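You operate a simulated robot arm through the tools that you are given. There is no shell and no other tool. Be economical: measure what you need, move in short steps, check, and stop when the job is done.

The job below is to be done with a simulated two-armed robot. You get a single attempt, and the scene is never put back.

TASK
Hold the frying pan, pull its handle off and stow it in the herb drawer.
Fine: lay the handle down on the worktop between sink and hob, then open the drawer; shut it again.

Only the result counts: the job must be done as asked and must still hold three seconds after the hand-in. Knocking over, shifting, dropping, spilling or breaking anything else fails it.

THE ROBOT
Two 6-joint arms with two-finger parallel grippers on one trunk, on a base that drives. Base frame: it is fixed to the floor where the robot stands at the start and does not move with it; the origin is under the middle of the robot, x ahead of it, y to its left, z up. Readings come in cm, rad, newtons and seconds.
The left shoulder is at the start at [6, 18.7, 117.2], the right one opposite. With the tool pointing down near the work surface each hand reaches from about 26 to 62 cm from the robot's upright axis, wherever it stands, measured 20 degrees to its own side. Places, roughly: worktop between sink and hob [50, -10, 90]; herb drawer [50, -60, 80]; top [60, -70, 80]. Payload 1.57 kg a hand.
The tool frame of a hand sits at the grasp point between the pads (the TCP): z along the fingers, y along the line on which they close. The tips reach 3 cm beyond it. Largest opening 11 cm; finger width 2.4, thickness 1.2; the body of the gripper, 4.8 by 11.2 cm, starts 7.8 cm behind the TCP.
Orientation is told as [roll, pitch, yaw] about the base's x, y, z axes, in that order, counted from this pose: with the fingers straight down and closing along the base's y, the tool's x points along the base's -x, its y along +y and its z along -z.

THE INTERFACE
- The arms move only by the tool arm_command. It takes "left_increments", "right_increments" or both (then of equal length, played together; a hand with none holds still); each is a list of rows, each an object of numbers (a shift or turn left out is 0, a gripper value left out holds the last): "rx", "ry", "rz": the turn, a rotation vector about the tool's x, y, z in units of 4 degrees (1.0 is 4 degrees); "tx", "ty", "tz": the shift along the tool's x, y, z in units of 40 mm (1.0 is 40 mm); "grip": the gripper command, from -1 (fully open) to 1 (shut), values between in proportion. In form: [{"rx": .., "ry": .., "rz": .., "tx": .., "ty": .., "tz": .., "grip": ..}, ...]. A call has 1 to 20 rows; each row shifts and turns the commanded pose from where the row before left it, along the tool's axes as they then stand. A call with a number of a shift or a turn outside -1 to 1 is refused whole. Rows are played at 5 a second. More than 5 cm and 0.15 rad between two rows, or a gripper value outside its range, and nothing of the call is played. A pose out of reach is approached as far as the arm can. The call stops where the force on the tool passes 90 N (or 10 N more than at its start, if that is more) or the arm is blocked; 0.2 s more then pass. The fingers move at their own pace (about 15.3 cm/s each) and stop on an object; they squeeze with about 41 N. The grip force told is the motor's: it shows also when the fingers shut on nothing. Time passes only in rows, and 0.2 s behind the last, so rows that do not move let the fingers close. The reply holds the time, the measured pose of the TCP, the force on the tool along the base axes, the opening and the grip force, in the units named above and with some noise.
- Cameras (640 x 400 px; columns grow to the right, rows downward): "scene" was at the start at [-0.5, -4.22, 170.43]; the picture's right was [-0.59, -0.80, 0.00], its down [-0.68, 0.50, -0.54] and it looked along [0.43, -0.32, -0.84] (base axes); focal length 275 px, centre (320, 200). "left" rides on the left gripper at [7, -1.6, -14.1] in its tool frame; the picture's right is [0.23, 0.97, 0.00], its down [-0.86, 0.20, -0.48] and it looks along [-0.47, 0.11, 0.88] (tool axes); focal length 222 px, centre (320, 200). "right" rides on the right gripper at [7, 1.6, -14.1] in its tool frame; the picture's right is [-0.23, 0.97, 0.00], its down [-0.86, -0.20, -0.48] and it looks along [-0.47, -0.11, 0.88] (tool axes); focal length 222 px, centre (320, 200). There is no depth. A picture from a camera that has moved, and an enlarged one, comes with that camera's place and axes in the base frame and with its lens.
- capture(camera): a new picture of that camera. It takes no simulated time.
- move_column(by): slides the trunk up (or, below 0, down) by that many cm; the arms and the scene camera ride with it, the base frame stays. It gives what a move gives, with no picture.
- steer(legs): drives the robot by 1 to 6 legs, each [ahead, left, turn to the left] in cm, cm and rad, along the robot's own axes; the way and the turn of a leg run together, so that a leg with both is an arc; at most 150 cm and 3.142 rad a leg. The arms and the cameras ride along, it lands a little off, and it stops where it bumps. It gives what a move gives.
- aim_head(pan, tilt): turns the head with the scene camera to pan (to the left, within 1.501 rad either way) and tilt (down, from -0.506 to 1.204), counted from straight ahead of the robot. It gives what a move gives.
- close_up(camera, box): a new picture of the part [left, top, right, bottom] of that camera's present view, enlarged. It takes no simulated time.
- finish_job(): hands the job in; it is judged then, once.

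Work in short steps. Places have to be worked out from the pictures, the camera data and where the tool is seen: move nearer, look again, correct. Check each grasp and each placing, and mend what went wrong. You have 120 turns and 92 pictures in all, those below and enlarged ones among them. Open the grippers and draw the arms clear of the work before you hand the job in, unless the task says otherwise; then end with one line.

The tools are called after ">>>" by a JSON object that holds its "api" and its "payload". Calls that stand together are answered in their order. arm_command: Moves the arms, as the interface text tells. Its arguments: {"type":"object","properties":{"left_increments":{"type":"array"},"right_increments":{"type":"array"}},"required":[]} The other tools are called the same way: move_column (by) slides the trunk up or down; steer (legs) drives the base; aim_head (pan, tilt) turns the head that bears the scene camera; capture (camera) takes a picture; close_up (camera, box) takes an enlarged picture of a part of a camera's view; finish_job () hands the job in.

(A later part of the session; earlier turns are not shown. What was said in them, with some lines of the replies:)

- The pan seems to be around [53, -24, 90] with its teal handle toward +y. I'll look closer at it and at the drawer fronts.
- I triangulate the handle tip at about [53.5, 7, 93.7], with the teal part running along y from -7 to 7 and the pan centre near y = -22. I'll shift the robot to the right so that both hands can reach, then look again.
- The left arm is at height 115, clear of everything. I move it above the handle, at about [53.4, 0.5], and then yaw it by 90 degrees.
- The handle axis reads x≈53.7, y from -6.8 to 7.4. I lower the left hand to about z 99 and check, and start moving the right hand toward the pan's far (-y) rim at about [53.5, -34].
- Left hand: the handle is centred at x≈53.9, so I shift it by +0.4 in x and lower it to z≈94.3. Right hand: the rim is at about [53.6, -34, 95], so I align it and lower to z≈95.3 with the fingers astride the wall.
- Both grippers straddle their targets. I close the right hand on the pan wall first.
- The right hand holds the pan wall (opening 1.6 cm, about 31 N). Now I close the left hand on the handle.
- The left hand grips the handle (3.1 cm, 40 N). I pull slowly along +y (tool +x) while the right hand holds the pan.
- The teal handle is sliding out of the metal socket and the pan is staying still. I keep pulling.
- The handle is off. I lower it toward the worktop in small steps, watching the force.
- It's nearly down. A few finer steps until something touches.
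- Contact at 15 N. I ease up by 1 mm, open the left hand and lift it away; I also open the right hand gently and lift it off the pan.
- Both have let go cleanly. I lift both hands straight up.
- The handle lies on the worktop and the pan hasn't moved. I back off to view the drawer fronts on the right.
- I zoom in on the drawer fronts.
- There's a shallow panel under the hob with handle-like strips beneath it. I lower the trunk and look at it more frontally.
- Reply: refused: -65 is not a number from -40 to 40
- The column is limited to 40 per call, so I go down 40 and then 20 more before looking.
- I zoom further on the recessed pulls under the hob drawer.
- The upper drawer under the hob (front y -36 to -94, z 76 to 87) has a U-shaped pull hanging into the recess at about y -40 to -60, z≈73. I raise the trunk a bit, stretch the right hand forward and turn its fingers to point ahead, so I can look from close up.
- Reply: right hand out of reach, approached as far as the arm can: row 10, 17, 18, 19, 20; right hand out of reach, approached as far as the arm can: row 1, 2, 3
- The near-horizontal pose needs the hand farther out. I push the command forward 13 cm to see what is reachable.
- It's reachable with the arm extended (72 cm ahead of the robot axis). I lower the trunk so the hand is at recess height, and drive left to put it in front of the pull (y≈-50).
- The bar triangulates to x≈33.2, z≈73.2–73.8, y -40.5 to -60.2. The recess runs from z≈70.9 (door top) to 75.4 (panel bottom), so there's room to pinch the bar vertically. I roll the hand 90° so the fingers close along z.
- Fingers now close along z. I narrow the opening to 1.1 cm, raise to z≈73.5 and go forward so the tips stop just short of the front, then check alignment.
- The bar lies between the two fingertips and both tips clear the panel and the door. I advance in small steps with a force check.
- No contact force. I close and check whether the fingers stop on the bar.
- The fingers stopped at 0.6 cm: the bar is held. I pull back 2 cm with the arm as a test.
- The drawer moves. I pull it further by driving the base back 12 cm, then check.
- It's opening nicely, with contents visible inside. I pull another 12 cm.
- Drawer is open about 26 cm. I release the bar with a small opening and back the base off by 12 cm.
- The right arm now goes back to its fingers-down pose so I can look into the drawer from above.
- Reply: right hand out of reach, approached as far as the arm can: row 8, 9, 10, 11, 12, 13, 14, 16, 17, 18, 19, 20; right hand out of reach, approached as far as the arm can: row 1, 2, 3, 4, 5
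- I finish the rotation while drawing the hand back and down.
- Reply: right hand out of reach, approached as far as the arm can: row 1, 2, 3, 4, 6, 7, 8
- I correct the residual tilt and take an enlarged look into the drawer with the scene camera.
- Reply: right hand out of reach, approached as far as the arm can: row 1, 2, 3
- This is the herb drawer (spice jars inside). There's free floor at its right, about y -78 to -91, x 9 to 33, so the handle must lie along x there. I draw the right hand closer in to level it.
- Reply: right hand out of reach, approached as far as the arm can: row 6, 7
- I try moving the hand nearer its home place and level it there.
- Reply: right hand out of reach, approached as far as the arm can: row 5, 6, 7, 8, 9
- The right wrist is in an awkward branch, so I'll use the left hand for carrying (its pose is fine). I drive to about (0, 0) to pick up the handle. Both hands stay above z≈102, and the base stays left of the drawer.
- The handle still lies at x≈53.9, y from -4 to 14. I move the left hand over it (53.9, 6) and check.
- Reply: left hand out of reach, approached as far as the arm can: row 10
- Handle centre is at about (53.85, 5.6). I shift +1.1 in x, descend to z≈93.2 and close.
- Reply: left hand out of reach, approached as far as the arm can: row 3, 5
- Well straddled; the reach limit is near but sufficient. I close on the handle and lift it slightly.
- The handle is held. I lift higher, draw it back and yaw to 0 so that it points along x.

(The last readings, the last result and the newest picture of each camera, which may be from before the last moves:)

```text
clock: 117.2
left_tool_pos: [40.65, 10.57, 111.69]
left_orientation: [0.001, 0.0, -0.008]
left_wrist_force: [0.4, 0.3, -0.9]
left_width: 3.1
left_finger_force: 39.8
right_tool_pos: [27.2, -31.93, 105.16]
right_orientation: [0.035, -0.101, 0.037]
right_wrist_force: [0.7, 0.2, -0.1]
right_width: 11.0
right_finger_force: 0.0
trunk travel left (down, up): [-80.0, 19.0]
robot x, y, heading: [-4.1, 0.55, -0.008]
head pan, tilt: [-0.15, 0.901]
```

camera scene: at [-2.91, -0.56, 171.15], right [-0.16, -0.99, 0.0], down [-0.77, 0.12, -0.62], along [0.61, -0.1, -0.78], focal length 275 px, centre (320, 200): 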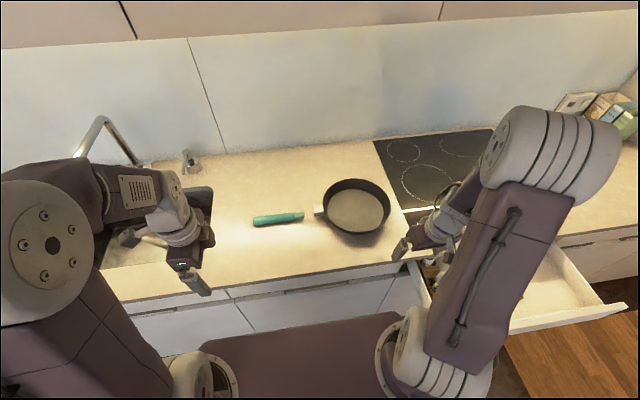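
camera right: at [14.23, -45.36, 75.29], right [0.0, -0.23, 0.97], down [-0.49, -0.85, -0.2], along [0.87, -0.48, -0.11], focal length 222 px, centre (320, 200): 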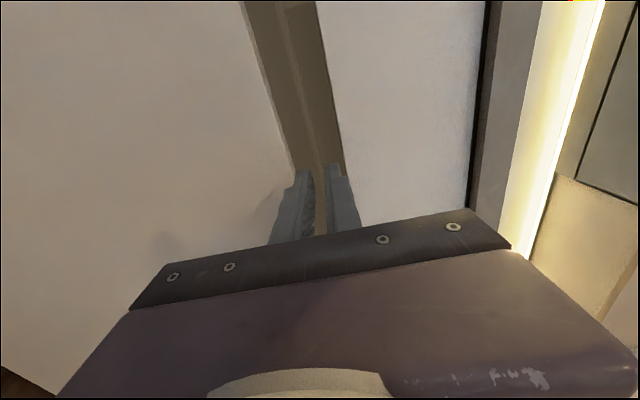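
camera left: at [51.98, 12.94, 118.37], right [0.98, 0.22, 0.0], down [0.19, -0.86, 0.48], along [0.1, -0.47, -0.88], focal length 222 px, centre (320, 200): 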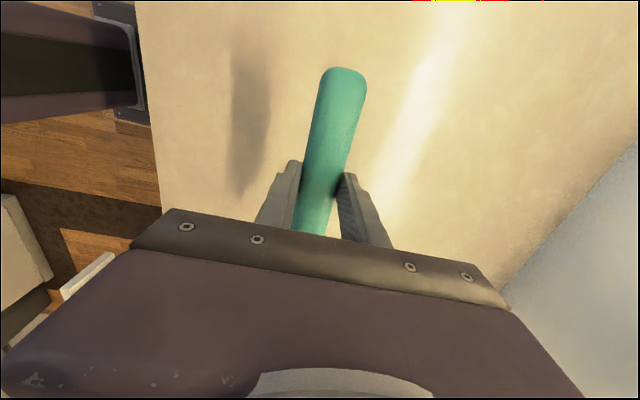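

Now I drive back, right by 94, and partly forward, to bring the handle near the drawer's free right part.

>>> {"api": "steer", "payload": {"legs": [[-56, 0, 0], [0, -94.5, 0], [22, 0, 0.008]]}}

>>> {"api": "aim_head", "payload": {"pan": 0.1, "tilt": 1.0}}

>>> {"api": "capture", "payload": {"camera": "scene"}}

>>> {"api": "capture", "payload": {"camera": "left"}}

```text
clock: 126.2
left_tool_pos: [5.91, -87.08, 111.85]
left_orientation: [0.0, -0.003, -0.035]
left_wrist_force: [0.4, 0.0, -0.8]
left_width: 3.13
left_finger_force: 39.6
right_tool_pos: [-8.55, -129.12, 105.16]
right_orientation: [0.033, -0.102, 0.009]
right_wrist_force: [-0.5, -0.1, 0.5]
right_width: 11.02
right_finger_force: 0.1
trunk travel left (down, up): [-80.0, 19.0]
robot x, y, heading: [-38.89, -95.64, -0.032]
head pan, tilt: [-0.15, 0.901]
```

```text
clock: 127.0
left_tool_pos: [6.25, -87.06, 111.62]
left_orientation: [0.0, 0.001, -0.036]
left_wrist_force: [0.5, 0.2, -1.2]
left_width: 3.09
left_finger_force: 40.2
right_tool_pos: [-8.44, -129.08, 105.0]
right_orientation: [0.036, -0.102, 0.009]
right_wrist_force: [0.5, 0.3, -0.4]
right_width: 11.02
right_finger_force: 0.0
trunk travel left (down, up): [-80.0, 19.0]
robot x, y, heading: [-38.86, -95.45, -0.037]
head pan, tilt: [0.099, 1.0]
```

```text
31 pictures are left
camera scene: at [-38.04, -95.14, 170.42], right [0.06, -1.0, 0.0], down [-0.84, -0.05, -0.54], along [0.54, 0.03, -0.84], focal length 275 px, centre (320, 200)
```

scene: 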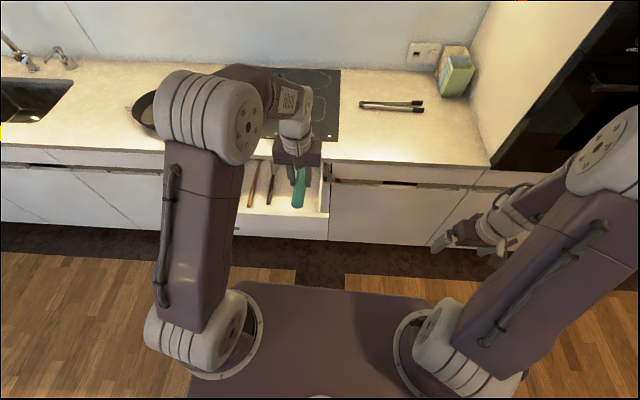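

```text
30 pictures are left
camera left: at [-0.78, -88.45, 125.8], right [-0.19, 0.98, 0.0], down [0.86, 0.17, 0.48], along [0.47, 0.09, -0.88], focal length 222 px, centre (320, 200)
```

left: 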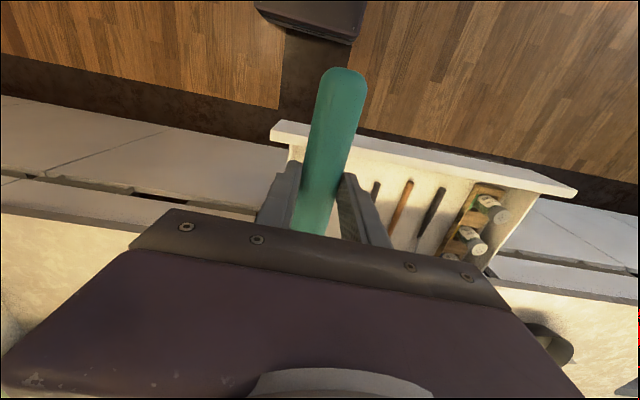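

I see the drawer's free floor at y≈-76…-90. The target is TCP ≈ (20, -83.5). I drive forward 13 and left 4, straightening the heading.

>>> {"api": "steer", "payload": {"legs": [[13, 3.5, 0.03]]}}

>>> {"api": "capture", "payload": {"camera": "left"}}

```text
clock: 128.3
left_tool_pos: [18.95, -82.44, 111.84]
left_orientation: [0.0, -0.002, -0.007]
left_wrist_force: [0.3, 0.7, -1.2]
left_width: 3.13
left_finger_force: 39.9
right_tool_pos: [5.51, -125.05, 105.24]
right_orientation: [0.037, -0.104, 0.038]
right_wrist_force: [-0.7, -0.3, 0.6]
right_width: 10.99
right_finger_force: 0.1
trunk travel left (down, up): [-80.0, 19.0]
robot x, y, heading: [-25.47, -92.46, -0.005]
head pan, tilt: [0.099, 1.0]
```

```text
29 pictures are left
camera left: at [11.98, -84.21, 125.92], right [-0.22, 0.98, 0.0], down [0.86, 0.19, 0.48], along [0.47, 0.11, -0.88], focal length 222 px, centre (320, 200)
```

left: 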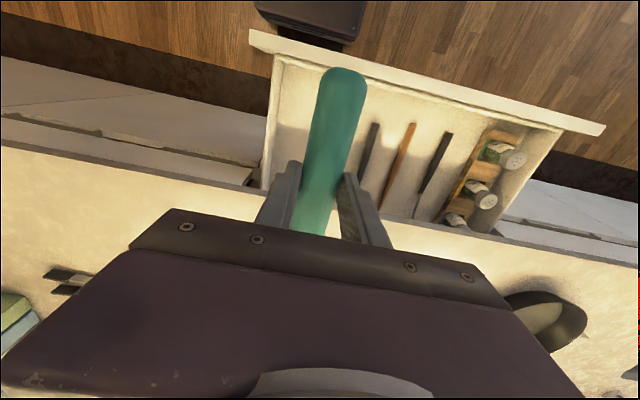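

The gap between the right wall (y≈-89.7) and the whisk (y≈-73) is centred near -82.5. I shift +1.5 in x and descend to z≈92, then look.

>>> {"api": "arm_command", "payload": {"left_increments": [{"tx": -0.37, "ty": -0.05}, {"tz": 0.8}, {"tz": 0.8}, {"tz": 0.8}, {"tz": 0.8}, {"tz": 0.8}, {"tz": 0.8}, {}]}}

>>> {"api": "capture", "payload": {"camera": "left"}}

>>> {"api": "capture", "payload": {"camera": "scene"}}

```text
clock: 130.1
left_tool_pos: [20.63, -82.7, 92.51]
left_orientation: [0.0, -0.002, -0.008]
left_wrist_force: [0.1, 0.2, -1.5]
left_width: 3.14
left_finger_force: 40.4
right_tool_pos: [5.79, -124.96, 105.2]
right_orientation: [0.036, -0.102, 0.037]
right_wrist_force: [-0.4, -0.4, 0.0]
right_width: 10.98
right_finger_force: 0.0
trunk travel left (down, up): [-80.0, 19.0]
robot x, y, heading: [-25.7, -92.32, -0.007]
head pan, tilt: [0.099, 1.0]
```

```text
28 pictures are left
camera left: at [13.69, -84.35, 106.68], right [-0.22, 0.98, 0.0], down [0.86, 0.19, 0.48], along [0.47, 0.11, -0.88], focal length 222 px, centre (320, 200)
```

left: 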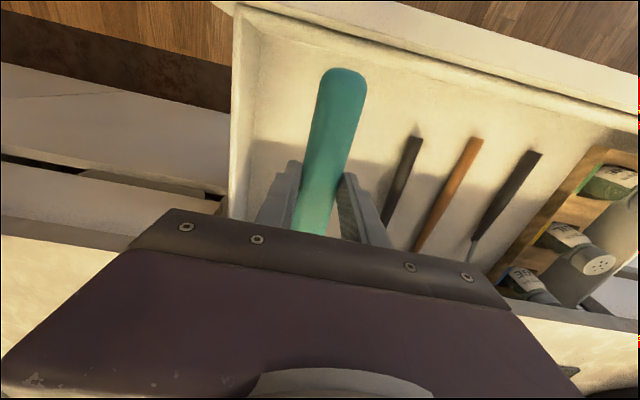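

```text
27 pictures are left
camera scene: at [-24.96, -91.88, 170.42], right [0.09, -1.0, 0.0], down [-0.84, -0.08, -0.54], along [0.54, 0.05, -0.84], focal length 275 px, centre (320, 200)
```

scene: 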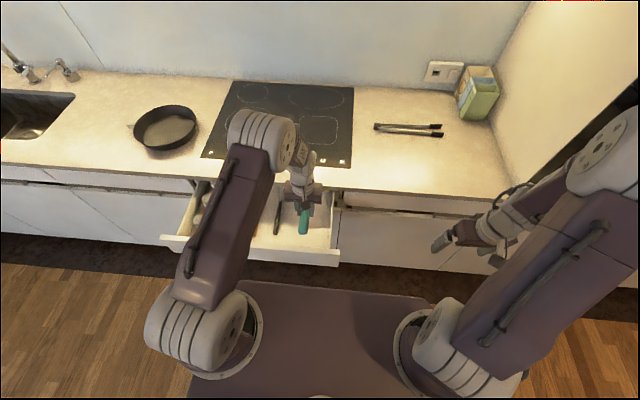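

Alignment is good: the handle is over clear floor. I continue down to z≈84, watching the forces.

>>> {"api": "arm_command", "payload": {"left_increments": [{"tz": 0.5}, {"tz": 0.5}, {"tz": 0.5}, {"tz": 0.4}, {"tz": 0.2}, {}]}}

>>> {"api": "capture", "payload": {"camera": "left"}}

```text
clock: 131.5
left_tool_pos: [20.45, -82.95, 83.77]
left_orientation: [0.0, -0.001, -0.006]
left_wrist_force: [0.8, 0.4, -0.4]
left_width: 3.14
left_finger_force: 40.2
right_tool_pos: [5.74, -124.97, 105.17]
right_orientation: [0.036, -0.102, 0.036]
right_wrist_force: [-0.5, 0.4, -0.3]
right_width: 11.0
right_finger_force: 0.0
trunk travel left (down, up): [-80.0, 19.0]
robot x, y, heading: [-26.13, -92.53, -0.008]
head pan, tilt: [0.099, 1.0]
```

```text
26 pictures are left
camera left: at [13.55, -84.45, 97.99], right [-0.22, 0.98, 0.0], down [0.86, 0.19, 0.48], along [0.47, 0.11, -0.88], focal length 222 px, centre (320, 200)
```

left: 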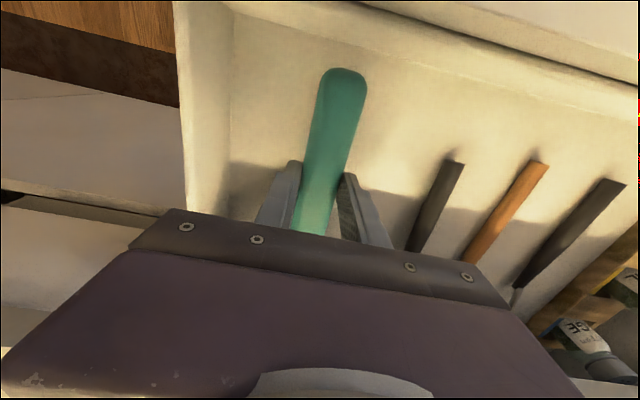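

Plenty of clearance on both sides. I descend in fine steps looking for contact.

>>> {"api": "arm_command", "payload": {"left_increments": [{"tz": 0.1}, {"tz": 0.1}, {"tz": 0.1}, {}]}}

>>> {"api": "arm_command", "payload": {"left_increments": [{"tz": 0.08}, {"tz": 0.07}, {}]}}

>>> {"api": "arm_command", "payload": {"left_increments": [{"tz": 0.06}, {"tz": 0.06}, {}]}}

```text
clock: 132.5
left_tool_pos: [20.5, -82.71, 82.87]
left_orientation: [0.001, 0.001, -0.007]
left_wrist_force: [0.1, -1.0, -1.2]
left_width: 3.13
left_finger_force: 39.9
right_tool_pos: [5.65, -124.99, 105.23]
right_orientation: [0.034, -0.102, 0.037]
right_wrist_force: [0.4, -0.1, 0.4]
right_width: 10.98
right_finger_force: 0.0
trunk travel left (down, up): [-80.0, 19.0]
robot x, y, heading: [-25.48, -92.21, -0.007]
head pan, tilt: [0.099, 1.0]
```

```text
clock: 133.3
left_tool_pos: [20.66, -82.83, 82.29]
left_orientation: [0.0, -0.002, -0.007]
left_wrist_force: [-0.7, -0.3, -1.1]
left_width: 3.11
left_finger_force: 40.2
right_tool_pos: [5.77, -124.99, 105.09]
right_orientation: [0.034, -0.102, 0.037]
right_wrist_force: [0.1, 0.7, 0.6]
right_width: 11.01
right_finger_force: 0.1
trunk travel left (down, up): [-80.0, 19.0]
robot x, y, heading: [-25.68, -92.48, -0.01]
head pan, tilt: [0.099, 1.0]
```

```text
clock: 134.1
left_tool_pos: [20.58, -82.81, 81.93]
left_orientation: [-0.001, 0.0, -0.007]
left_wrist_force: [0.2, -0.1, -1.3]
left_width: 3.1
left_finger_force: 39.5
right_tool_pos: [5.8, -124.96, 105.16]
right_orientation: [0.034, -0.102, 0.037]
right_wrist_force: [-0.5, 0.0, -0.4]
right_width: 10.99
right_finger_force: 0.2
trunk travel left (down, up): [-80.0, 19.0]
robot x, y, heading: [-25.64, -92.52, -0.008]
head pan, tilt: [0.099, 1.0]
```

Still free; a few more fine steps.

>>> {"api": "arm_command", "payload": {"left_increments": [{"tz": 0.06}, {"tz": 0.06}, {}]}}

>>> {"api": "arm_command", "payload": {"left_increments": [{"tz": 0.06}, {"tz": 0.06}, {}]}}

>>> {"api": "capture", "payload": {"camera": "left"}}

```text
clock: 134.9
left_tool_pos: [20.54, -82.93, 81.47]
left_orientation: [0.002, -0.008, -0.007]
left_wrist_force: [2.0, 2.7, 33.8]
left_width: 3.16
left_finger_force: 40.5
right_tool_pos: [5.61, -125.08, 105.17]
right_orientation: [0.036, -0.106, 0.035]
right_wrist_force: [-0.3, 0.0, -0.2]
right_width: 10.99
right_finger_force: 0.1
trunk travel left (down, up): [-80.0, 19.0]
robot x, y, heading: [-25.39, -92.33, -0.006]
head pan, tilt: [0.099, 1.0]
```

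```text
clock: 135.7
left_tool_pos: [20.46, -82.83, 81.32]
left_orientation: [0.0, -0.012, -0.007]
left_wrist_force: [1.8, 4.8, 65.1]
left_width: 3.14
left_finger_force: 40.6
right_tool_pos: [5.15, -125.01, 105.5]
right_orientation: [0.037, -0.105, 0.037]
right_wrist_force: [-0.3, -0.5, -1.1]
right_width: 11.01
right_finger_force: 0.0
trunk travel left (down, up): [-80.0, 19.0]
robot x, y, heading: [-26.08, -92.62, -0.009]
head pan, tilt: [0.099, 1.0]
```

```text
25 pictures are left
camera left: at [13.34, -84.45, 95.34], right [-0.22, 0.98, 0.0], down [0.85, 0.19, 0.49], along [0.48, 0.11, -0.87], focal length 222 px, centre (320, 200)
```

left: 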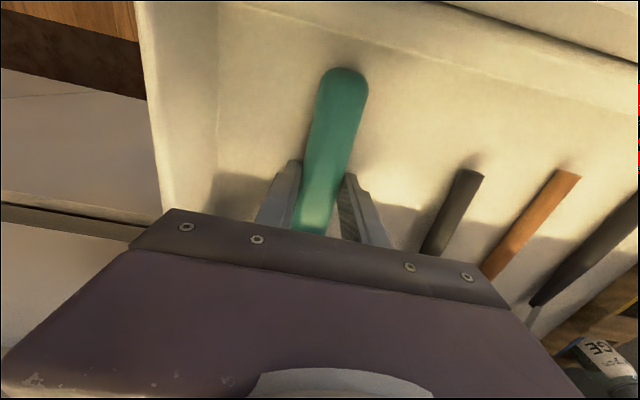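

It's down on the drawer floor (65 N pressing). I relieve the pressure, open the fingers moderately and lift out.

>>> {"api": "arm_command", "payload": {"left_increments": [{"tz": -0.05}, {"tz": -0.03}, {"grip": 0.3}, {"grip": 0.0}, {}]}}

>>> {"api": "capture", "payload": {"camera": "left"}}

```text
clock: 136.9
left_tool_pos: [20.34, -82.72, 81.23]
left_orientation: [0.0, -0.003, -0.005]
left_wrist_force: [0.2, -3.6, 35.7]
left_width: 4.89
left_finger_force: 0.0
right_tool_pos: [5.49, -124.89, 105.24]
right_orientation: [0.034, -0.104, 0.035]
right_wrist_force: [0.4, 0.7, -0.2]
right_width: 11.02
right_finger_force: 0.1
trunk travel left (down, up): [-80.0, 19.0]
robot x, y, heading: [-25.75, -92.51, -0.008]
head pan, tilt: [0.099, 1.0]
```

```text
24 pictures are left
camera left: at [13.36, -84.39, 95.39], right [-0.22, 0.98, 0.0], down [0.86, 0.19, 0.48], along [0.47, 0.1, -0.88], focal length 222 px, centre (320, 200)
```

left: 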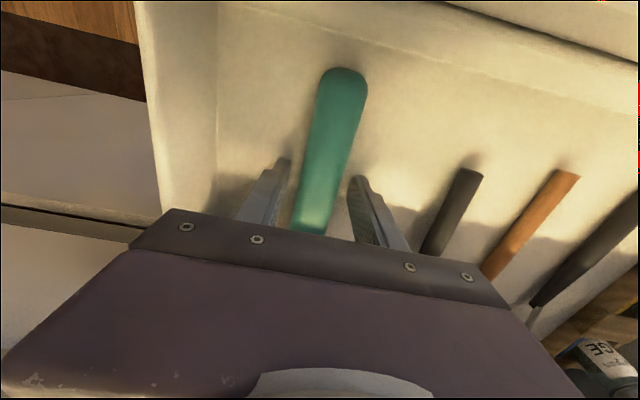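

Released cleanly. I lift the left hand straight up out of the drawer.

>>> {"api": "arm_command", "payload": {"left_increments": [{"tz": -0.2}, {"tz": -0.4}, {"tz": -0.8}, {"tz": -0.8}, {"tz": -0.8}, {"tz": -0.8}, {"tz": -0.8}, {"tz": -0.8}, {"tz": -0.8}, {"tz": -0.8}, {}]}}

>>> {"api": "capture", "payload": {"camera": "left"}}

```text
clock: 139.3
left_tool_pos: [20.67, -82.65, 109.26]
left_orientation: [0.001, -0.001, -0.006]
left_wrist_force: [0.1, -0.8, 0.1]
left_width: 5.52
left_finger_force: 0.0
right_tool_pos: [5.78, -125.02, 105.12]
right_orientation: [0.035, -0.103, 0.037]
right_wrist_force: [-0.2, 0.2, 0.1]
right_width: 11.03
right_finger_force: 0.0
trunk travel left (down, up): [-80.0, 19.0]
robot x, y, heading: [-25.5, -92.8, -0.007]
head pan, tilt: [0.099, 1.0]
```

```text
23 pictures are left
camera left: at [13.71, -84.36, 123.38], right [-0.22, 0.98, 0.0], down [0.86, 0.19, 0.48], along [0.47, 0.11, -0.88], focal length 222 px, centre (320, 200)
```

left: 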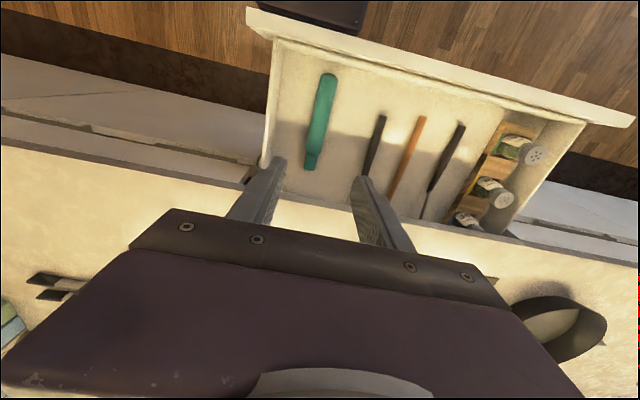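

The handle lies in the drawer and nothing else has moved. To shut the drawer I'll close the left fingers, back off, tilt the hand 40° forward and push the front panel with the fingertips near its middle.

>>> {"api": "steer", "payload": {"legs": [[-28, 0, 0], [0, 17, 0.007]]}}

>>> {"api": "arm_command", "payload": {"left_increments": [{"ry": -1, "grip": 1}, {"ry": -1}, {"ry": -1}, {"ry": -1}, {"ry": -1}, {"ry": -1}, {"ry": -1}, {"ry": -1}, {"ry": -1}, {"ry": -1}, {}]}}

```text
clock: 142.3
left_tool_pos: [-6.8, -65.97, 109.28]
left_orientation: [0.003, 0.001, -0.014]
left_wrist_force: [0.6, 0.0, 0.0]
left_width: 5.51
left_finger_force: 0.0
right_tool_pos: [-21.9, -107.99, 105.15]
right_orientation: [0.037, -0.103, 0.03]
right_wrist_force: [-0.4, -0.9, -0.2]
right_width: 11.0
right_finger_force: 0.0
trunk travel left (down, up): [-80.0, 19.0]
robot x, y, heading: [-53.22, -75.45, -0.014]
head pan, tilt: [0.099, 1.0]
```

```text
clock: 144.7
left_tool_pos: [-6.97, -64.03, 108.94]
left_orientation: [0.066, -0.508, -0.016]
left_wrist_force: [-0.4, -0.5, -0.3]
left_width: 0.05
left_finger_force: 21.8
left hand out of reach, approached as far as the arm can: row 7, 8, 10
right_tool_pos: [-22.01, -107.9, 105.15]
right_orientation: [0.035, -0.101, 0.031]
right_wrist_force: [0.3, -0.9, 0.1]
right_width: 10.99
right_finger_force: 0.2
trunk travel left (down, up): [-80.0, 19.0]
robot x, y, heading: [-53.33, -75.53, -0.013]
head pan, tilt: [0.099, 1.0]
```

A 29° tilt is enough. I lower the trunk by 25 so the tips are at mid-panel height (z≈81), then check.

>>> {"api": "move_column", "payload": {"by": -25}}

>>> {"api": "steer", "payload": {"legs": [[8, 0, 0.013]]}}

>>> {"api": "capture", "payload": {"camera": "scene"}}

```text
clock: 147.3
left_tool_pos: [-6.89, -63.97, 84.01]
left_orientation: [0.066, -0.508, -0.014]
left_wrist_force: [0.5, -0.3, 0.3]
left_width: 0.03
left_finger_force: 21.1
right_tool_pos: [-21.8, -107.91, 80.21]
right_orientation: [0.034, -0.103, 0.03]
right_wrist_force: [-0.7, 0.1, -0.1]
right_width: 11.02
right_finger_force: 0.1
trunk travel left (down, up): [-55.0, 44.0]
robot x, y, heading: [-53.1, -75.52, -0.015]
head pan, tilt: [0.099, 1.0]
```

```text
clock: 148.3
left_tool_pos: [0.88, -63.53, 83.94]
left_orientation: [0.065, -0.509, -0.001]
left_wrist_force: [1.1, -0.2, 0.2]
left_width: 0.0
left_finger_force: 21.2
right_tool_pos: [-13.42, -107.4, 80.13]
right_orientation: [0.034, -0.1, 0.046]
right_wrist_force: [-0.3, 0.3, -0.7]
right_width: 10.99
right_finger_force: 0.1
trunk travel left (down, up): [-55.0, 44.0]
robot x, y, heading: [-45.23, -75.09, 0.002]
head pan, tilt: [0.099, 1.0]
```

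```text
22 pictures are left
camera scene: at [-44.3, -74.62, 145.42], right [0.1, -0.99, 0.0], down [-0.84, -0.08, -0.54], along [0.54, 0.05, -0.84], focal length 275 px, centre (320, 200)
```

scene: 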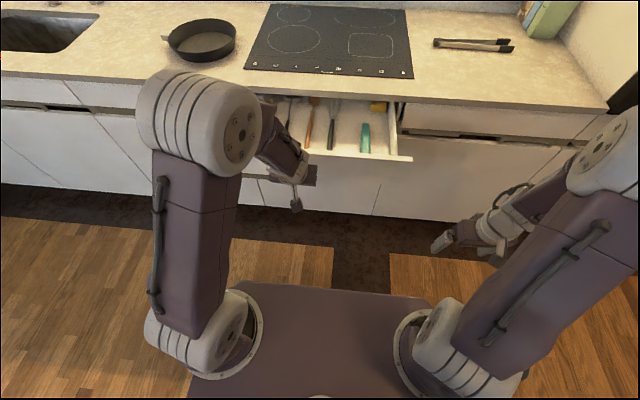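

The tips are a few cm in front of the panel at mid-height. I push forward in short legs.

>>> {"api": "steer", "payload": {"legs": [[4, 0, 0]]}}

>>> {"api": "steer", "payload": {"legs": [[12, 0, 0]]}}

>>> {"api": "capture", "payload": {"camera": "scene"}}

```text
clock: 149.2
left_tool_pos: [4.94, -63.49, 84.1]
left_orientation: [0.066, -0.509, 0.0]
left_wrist_force: [-0.4, -0.1, 0.7]
left_width: 0.0
left_finger_force: 21.0
right_tool_pos: [-9.3, -107.43, 80.15]
right_orientation: [0.036, -0.101, 0.045]
right_wrist_force: [0.7, -0.3, -0.2]
right_width: 10.98
right_finger_force: 0.0
trunk travel left (down, up): [-55.0, 44.0]
robot x, y, heading: [-41.23, -75.14, 0.0]
head pan, tilt: [0.099, 1.0]
```

```text
clock: 150.5
left_tool_pos: [16.94, -63.43, 84.02]
left_orientation: [0.066, -0.509, -0.004]
left_wrist_force: [0.2, -0.5, 0.1]
left_width: 0.0
left_finger_force: 22.0
right_tool_pos: [2.68, -107.41, 80.24]
right_orientation: [0.035, -0.102, 0.043]
right_wrist_force: [1.1, 0.0, 0.6]
right_width: 11.01
right_finger_force: 0.1
trunk travel left (down, up): [-55.0, 44.0]
robot x, y, heading: [-28.91, -75.31, 0.0]
head pan, tilt: [0.099, 1.0]
```

```text
21 pictures are left
camera scene: at [-28.26, -74.6, 145.42], right [0.1, -1.0, 0.0], down [-0.84, -0.08, -0.54], along [0.54, 0.05, -0.84], focal length 275 px, centre (320, 200)
```

scene: 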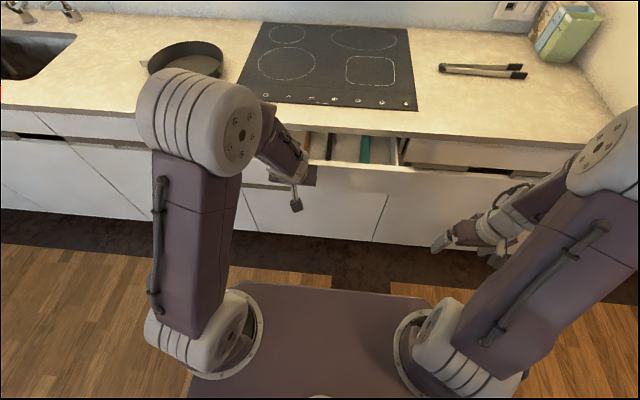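

It's closing smoothly. Another 10 cm.

>>> {"api": "steer", "payload": {"legs": [[10, 0, 0]]}}

>>> {"api": "capture", "payload": {"camera": "scene"}}

>>> {"api": "capture", "payload": {"camera": "left"}}

```text
clock: 151.6
left_tool_pos: [27.29, -63.65, 84.01]
left_orientation: [0.066, -0.509, -0.006]
left_wrist_force: [0.0, -1.0, -0.2]
left_width: 0.01
left_finger_force: 21.9
right_tool_pos: [12.62, -107.46, 80.12]
right_orientation: [0.038, -0.101, 0.044]
right_wrist_force: [0.4, -0.3, 0.0]
right_width: 10.97
right_finger_force: 0.1
trunk travel left (down, up): [-55.0, 44.0]
robot x, y, heading: [-18.88, -74.94, 0.0]
head pan, tilt: [0.099, 1.0]
```

```text
20 pictures are left
camera scene: at [-18.05, -74.62, 145.42], right [0.1, -1.0, 0.0], down [-0.84, -0.08, -0.54], along [0.54, 0.05, -0.84], focal length 275 px, centre (320, 200)
```

scene: 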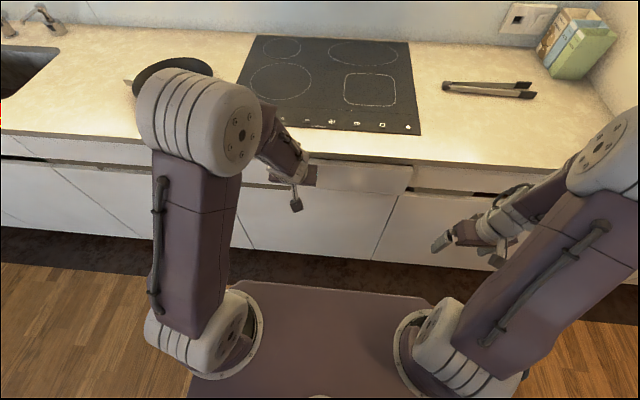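

```text
19 pictures are left
camera left: at [14.41, -66.17, 92.82], right [-0.22, 0.97, -0.05], down [0.51, 0.16, 0.84], along [0.83, 0.16, -0.53], focal length 222 px, centre (320, 200)
```

left: 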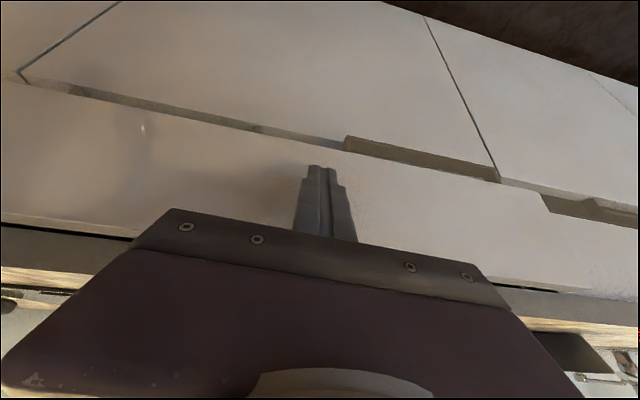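

About 3–4 cm remain. I finish with the arm in small +x steps to feel when it seats.

>>> {"api": "arm_command", "payload": {"left_increments": [{"tx": -0.109, "tz": 0.061}, {"tx": -0.109, "tz": 0.061}, {"tx": -0.109, "tz": 0.061}, {"tx": -0.109, "tz": 0.061}, {"tx": -0.109, "tz": 0.061}, {"tx": -0.109, "tz": 0.061}, {}]}}

>>> {"api": "capture", "payload": {"camera": "left"}}

```text
clock: 153.2
left_tool_pos: [30.03, -63.6, 84.21]
left_orientation: [0.068, -0.509, -0.005]
left_wrist_force: [-1.2, -0.7, 0.6]
left_width: 0.01
left_finger_force: 21.4
right_tool_pos: [12.53, -107.51, 80.25]
right_orientation: [0.038, -0.101, 0.042]
right_wrist_force: [-0.1, 0.2, -0.6]
right_width: 11.01
right_finger_force: 0.1
trunk travel left (down, up): [-55.0, 44.0]
robot x, y, heading: [-19.04, -75.04, -0.003]
head pan, tilt: [0.099, 1.0]
```

```text
18 pictures are left
camera left: at [17.32, -66.14, 92.89], right [-0.22, 0.97, -0.05], down [0.51, 0.16, 0.85], along [0.83, 0.16, -0.53], focal length 222 px, centre (320, 200)
```

left: 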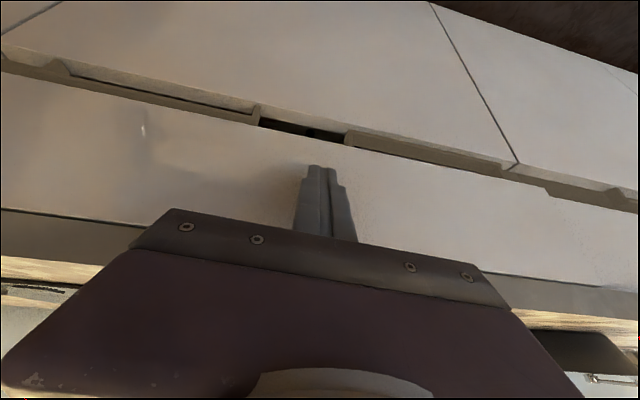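

It's still easing in. I continue with small steps until I feel resistance.

>>> {"api": "arm_command", "payload": {"left_increments": [{"tx": -0.066, "tz": 0.037}, {"tx": -0.066, "tz": 0.037}, {"tx": -0.066, "tz": 0.037}, {"tx": -0.066, "tz": 0.037}, {}]}}

>>> {"api": "capture", "payload": {"camera": "left"}}

>>> {"api": "capture", "payload": {"camera": "scene"}}

```text
clock: 154.4
left_tool_pos: [31.28, -63.5, 84.06]
left_orientation: [0.066, -0.51, -0.005]
left_wrist_force: [-5.0, -1.6, -0.6]
left_width: 0.02
left_finger_force: 21.3
right_tool_pos: [12.55, -107.54, 80.11]
right_orientation: [0.038, -0.102, 0.041]
right_wrist_force: [0.2, -0.2, 0.0]
right_width: 10.99
right_finger_force: 0.0
trunk travel left (down, up): [-55.0, 44.0]
robot x, y, heading: [-18.86, -75.09, 0.002]
head pan, tilt: [0.099, 1.0]
```

```text
17 pictures are left
camera left: at [18.5, -66.08, 92.9], right [-0.23, 0.97, -0.05], down [0.51, 0.16, 0.85], along [0.83, 0.16, -0.53], focal length 222 px, centre (320, 200)
```

left: 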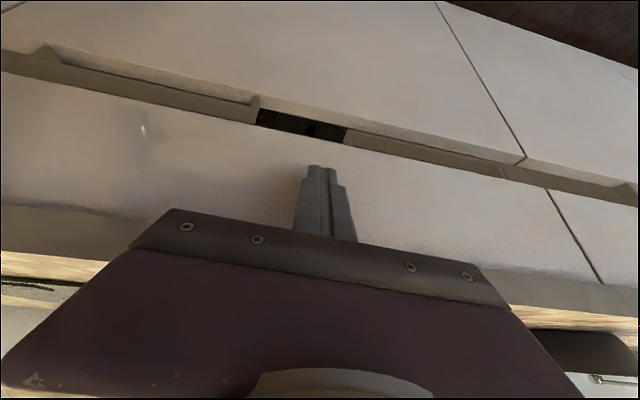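

```text
16 pictures are left
camera scene: at [-18.27, -74.66, 145.42], right [0.1, -1.0, 0.0], down [-0.84, -0.08, -0.54], along [0.54, 0.05, -0.84], focal length 275 px, centre (320, 200)
```

scene: 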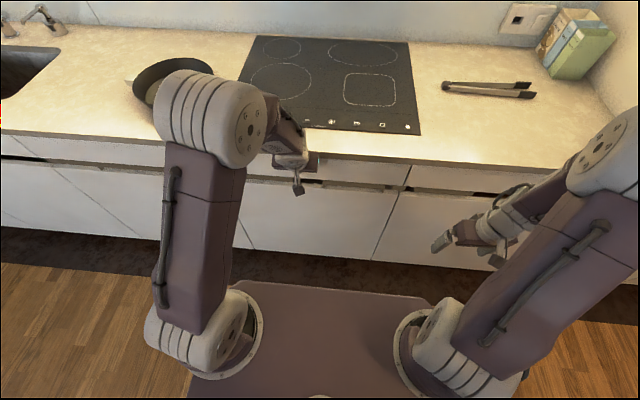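

It's nearly flush and resistance is starting (5 N). A few more millimetres.

>>> {"api": "arm_command", "payload": {"left_increments": [{"tx": -0.044, "tz": 0.025}, {"tx": -0.044, "tz": 0.025}, {"tx": -0.044, "tz": 0.025}, {}]}}

>>> {"api": "close_up", "payload": {"camera": "left", "box": [440, 120, 640, 320]}}

```text
clock: 155.4
left_tool_pos: [31.37, -63.5, 84.09]
left_orientation: [0.068, -0.509, -0.007]
left_wrist_force: [-38.1, -10.0, -2.7]
left_width: 0.0
left_finger_force: 21.0
right_tool_pos: [12.32, -107.56, 80.39]
right_orientation: [0.036, -0.106, 0.041]
right_wrist_force: [-0.3, 0.1, 0.3]
right_width: 11.02
right_finger_force: 0.0
trunk travel left (down, up): [-55.0, 44.0]
robot x, y, heading: [-18.97, -75.59, -0.001]
head pan, tilt: [0.099, 1.0]
```

```text
2.00 times, centred on (540, 220) of left
camera zoom: at [18.52, -66.08, 92.9], right [-0.22, 0.97, -0.05], down [0.51, 0.16, 0.85], along [0.83, 0.16, -0.53], focal length 444 px, centre (-120, 160)
```

zoom: 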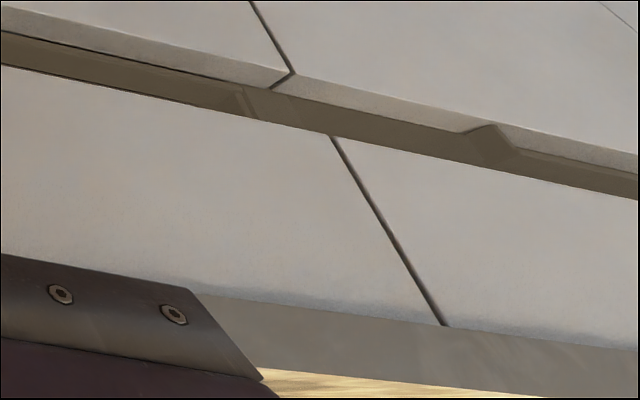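

38 N against the stop: the drawer is fully shut and flush with its neighbour. I withdraw the hand, drive back, raise the trunk and take a final look.

>>> {"api": "arm_command", "payload": {"left_increments": [{"tx": 0.2, "tz": -0.12}, {"tx": 0.4, "tz": -0.23}, {"tx": 0.4, "tz": -0.23}, {}]}}

>>> {"api": "steer", "payload": {"legs": [[-45, 0, 0]]}}

>>> {"api": "move_column", "payload": {"by": 20}}

>>> {"api": "arm_command", "payload": {"left_increments": [{"grip": -1}, {}, {}]}}

>>> {"api": "aim_head", "payload": {"pan": 0.1, "tilt": 0.6}}

>>> {"api": "capture", "payload": {"camera": "scene"}}

```text
clock: 156.4
left_tool_pos: [27.01, -63.58, 84.08]
left_orientation: [0.068, -0.509, -0.006]
left_wrist_force: [0.2, 0.1, -0.8]
left_width: 0.02
left_finger_force: 22.0
right_tool_pos: [12.8, -107.56, 80.18]
right_orientation: [0.037, -0.1, 0.043]
right_wrist_force: [0.2, 0.4, 0.5]
right_width: 11.02
right_finger_force: 0.0
trunk travel left (down, up): [-55.0, 44.0]
robot x, y, heading: [-18.83, -75.3, -0.005]
head pan, tilt: [0.099, 1.0]
```

```text
clock: 159.2
left_tool_pos: [-17.96, -63.25, 84.04]
left_orientation: [0.066, -0.51, 0.005]
left_wrist_force: [-0.7, -0.1, -0.8]
left_width: 0.0
left_finger_force: 21.6
right_tool_pos: [-31.94, -107.38, 80.12]
right_orientation: [0.036, -0.101, 0.052]
right_wrist_force: [-0.2, 0.7, -0.5]
right_width: 10.98
right_finger_force: 0.0
trunk travel left (down, up): [-55.0, 44.0]
robot x, y, heading: [-63.55, -75.78, 0.003]
head pan, tilt: [0.099, 1.0]
```

```text
clock: 161.3
left_tool_pos: [-17.83, -63.22, 103.98]
left_orientation: [0.067, -0.507, 0.005]
left_wrist_force: [-0.4, -0.4, 1.0]
left_width: 0.0
left_finger_force: 21.6
right_tool_pos: [-32.01, -107.32, 100.14]
right_orientation: [0.037, -0.101, 0.052]
right_wrist_force: [-0.2, 0.0, -0.2]
right_width: 11.03
right_finger_force: 0.0
trunk travel left (down, up): [-75.0, 24.0]
robot x, y, heading: [-63.96, -75.71, 0.009]
head pan, tilt: [0.099, 1.0]
```

```text
clock: 162.1
left_tool_pos: [-18.0, -63.24, 104.08]
left_orientation: [0.066, -0.508, 0.006]
left_wrist_force: [0.0, 0.8, 0.3]
left_width: 10.98
left_finger_force: 0.1
right_tool_pos: [-31.97, -107.4, 100.19]
right_orientation: [0.035, -0.102, 0.051]
right_wrist_force: [-0.1, 0.3, -0.8]
right_width: 11.01
right_finger_force: 0.1
trunk travel left (down, up): [-75.0, 24.0]
robot x, y, heading: [-64.35, -75.21, 0.005]
head pan, tilt: [0.099, 1.0]
```

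```text
clock: 163.0
left_tool_pos: [-17.82, -63.21, 104.07]
left_orientation: [0.066, -0.507, 0.004]
left_wrist_force: [-0.5, 1.2, -0.4]
left_width: 11.0
left_finger_force: 0.0
right_tool_pos: [-31.83, -107.31, 100.2]
right_orientation: [0.034, -0.102, 0.051]
right_wrist_force: [0.0, 0.4, -1.0]
right_width: 11.02
right_finger_force: 0.1
trunk travel left (down, up): [-75.0, 24.0]
robot x, y, heading: [-64.02, -75.29, 0.011]
head pan, tilt: [0.099, 0.6]
```

```text
14 pictures are left
camera scene: at [-61.28, -74.55, 168.62], right [0.11, -0.99, 0.0], down [-0.56, -0.06, -0.82], along [0.82, 0.09, -0.57], focal length 275 px, centre (320, 200)
```

scene: 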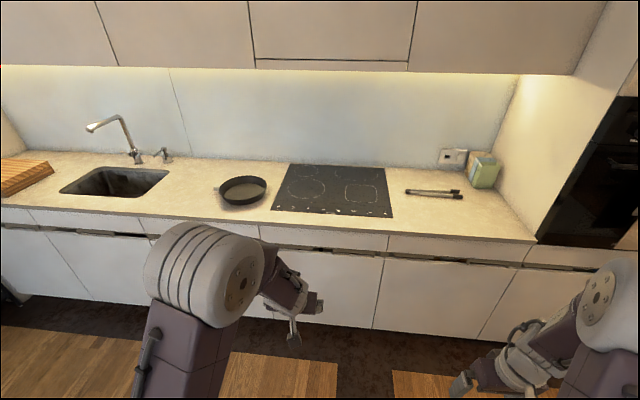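

The drawer is shut, the pan is in its place without its handle, everything else stands as before, and both grippers are open and clear. I hand the job in.

>>> {"api": "finish_job", "payload": {}}

```text
The job is handed in.
```

The pan's handle is off and stowed in the herb drawer, the drawer is shut, and the pan and everything else stand where they were.
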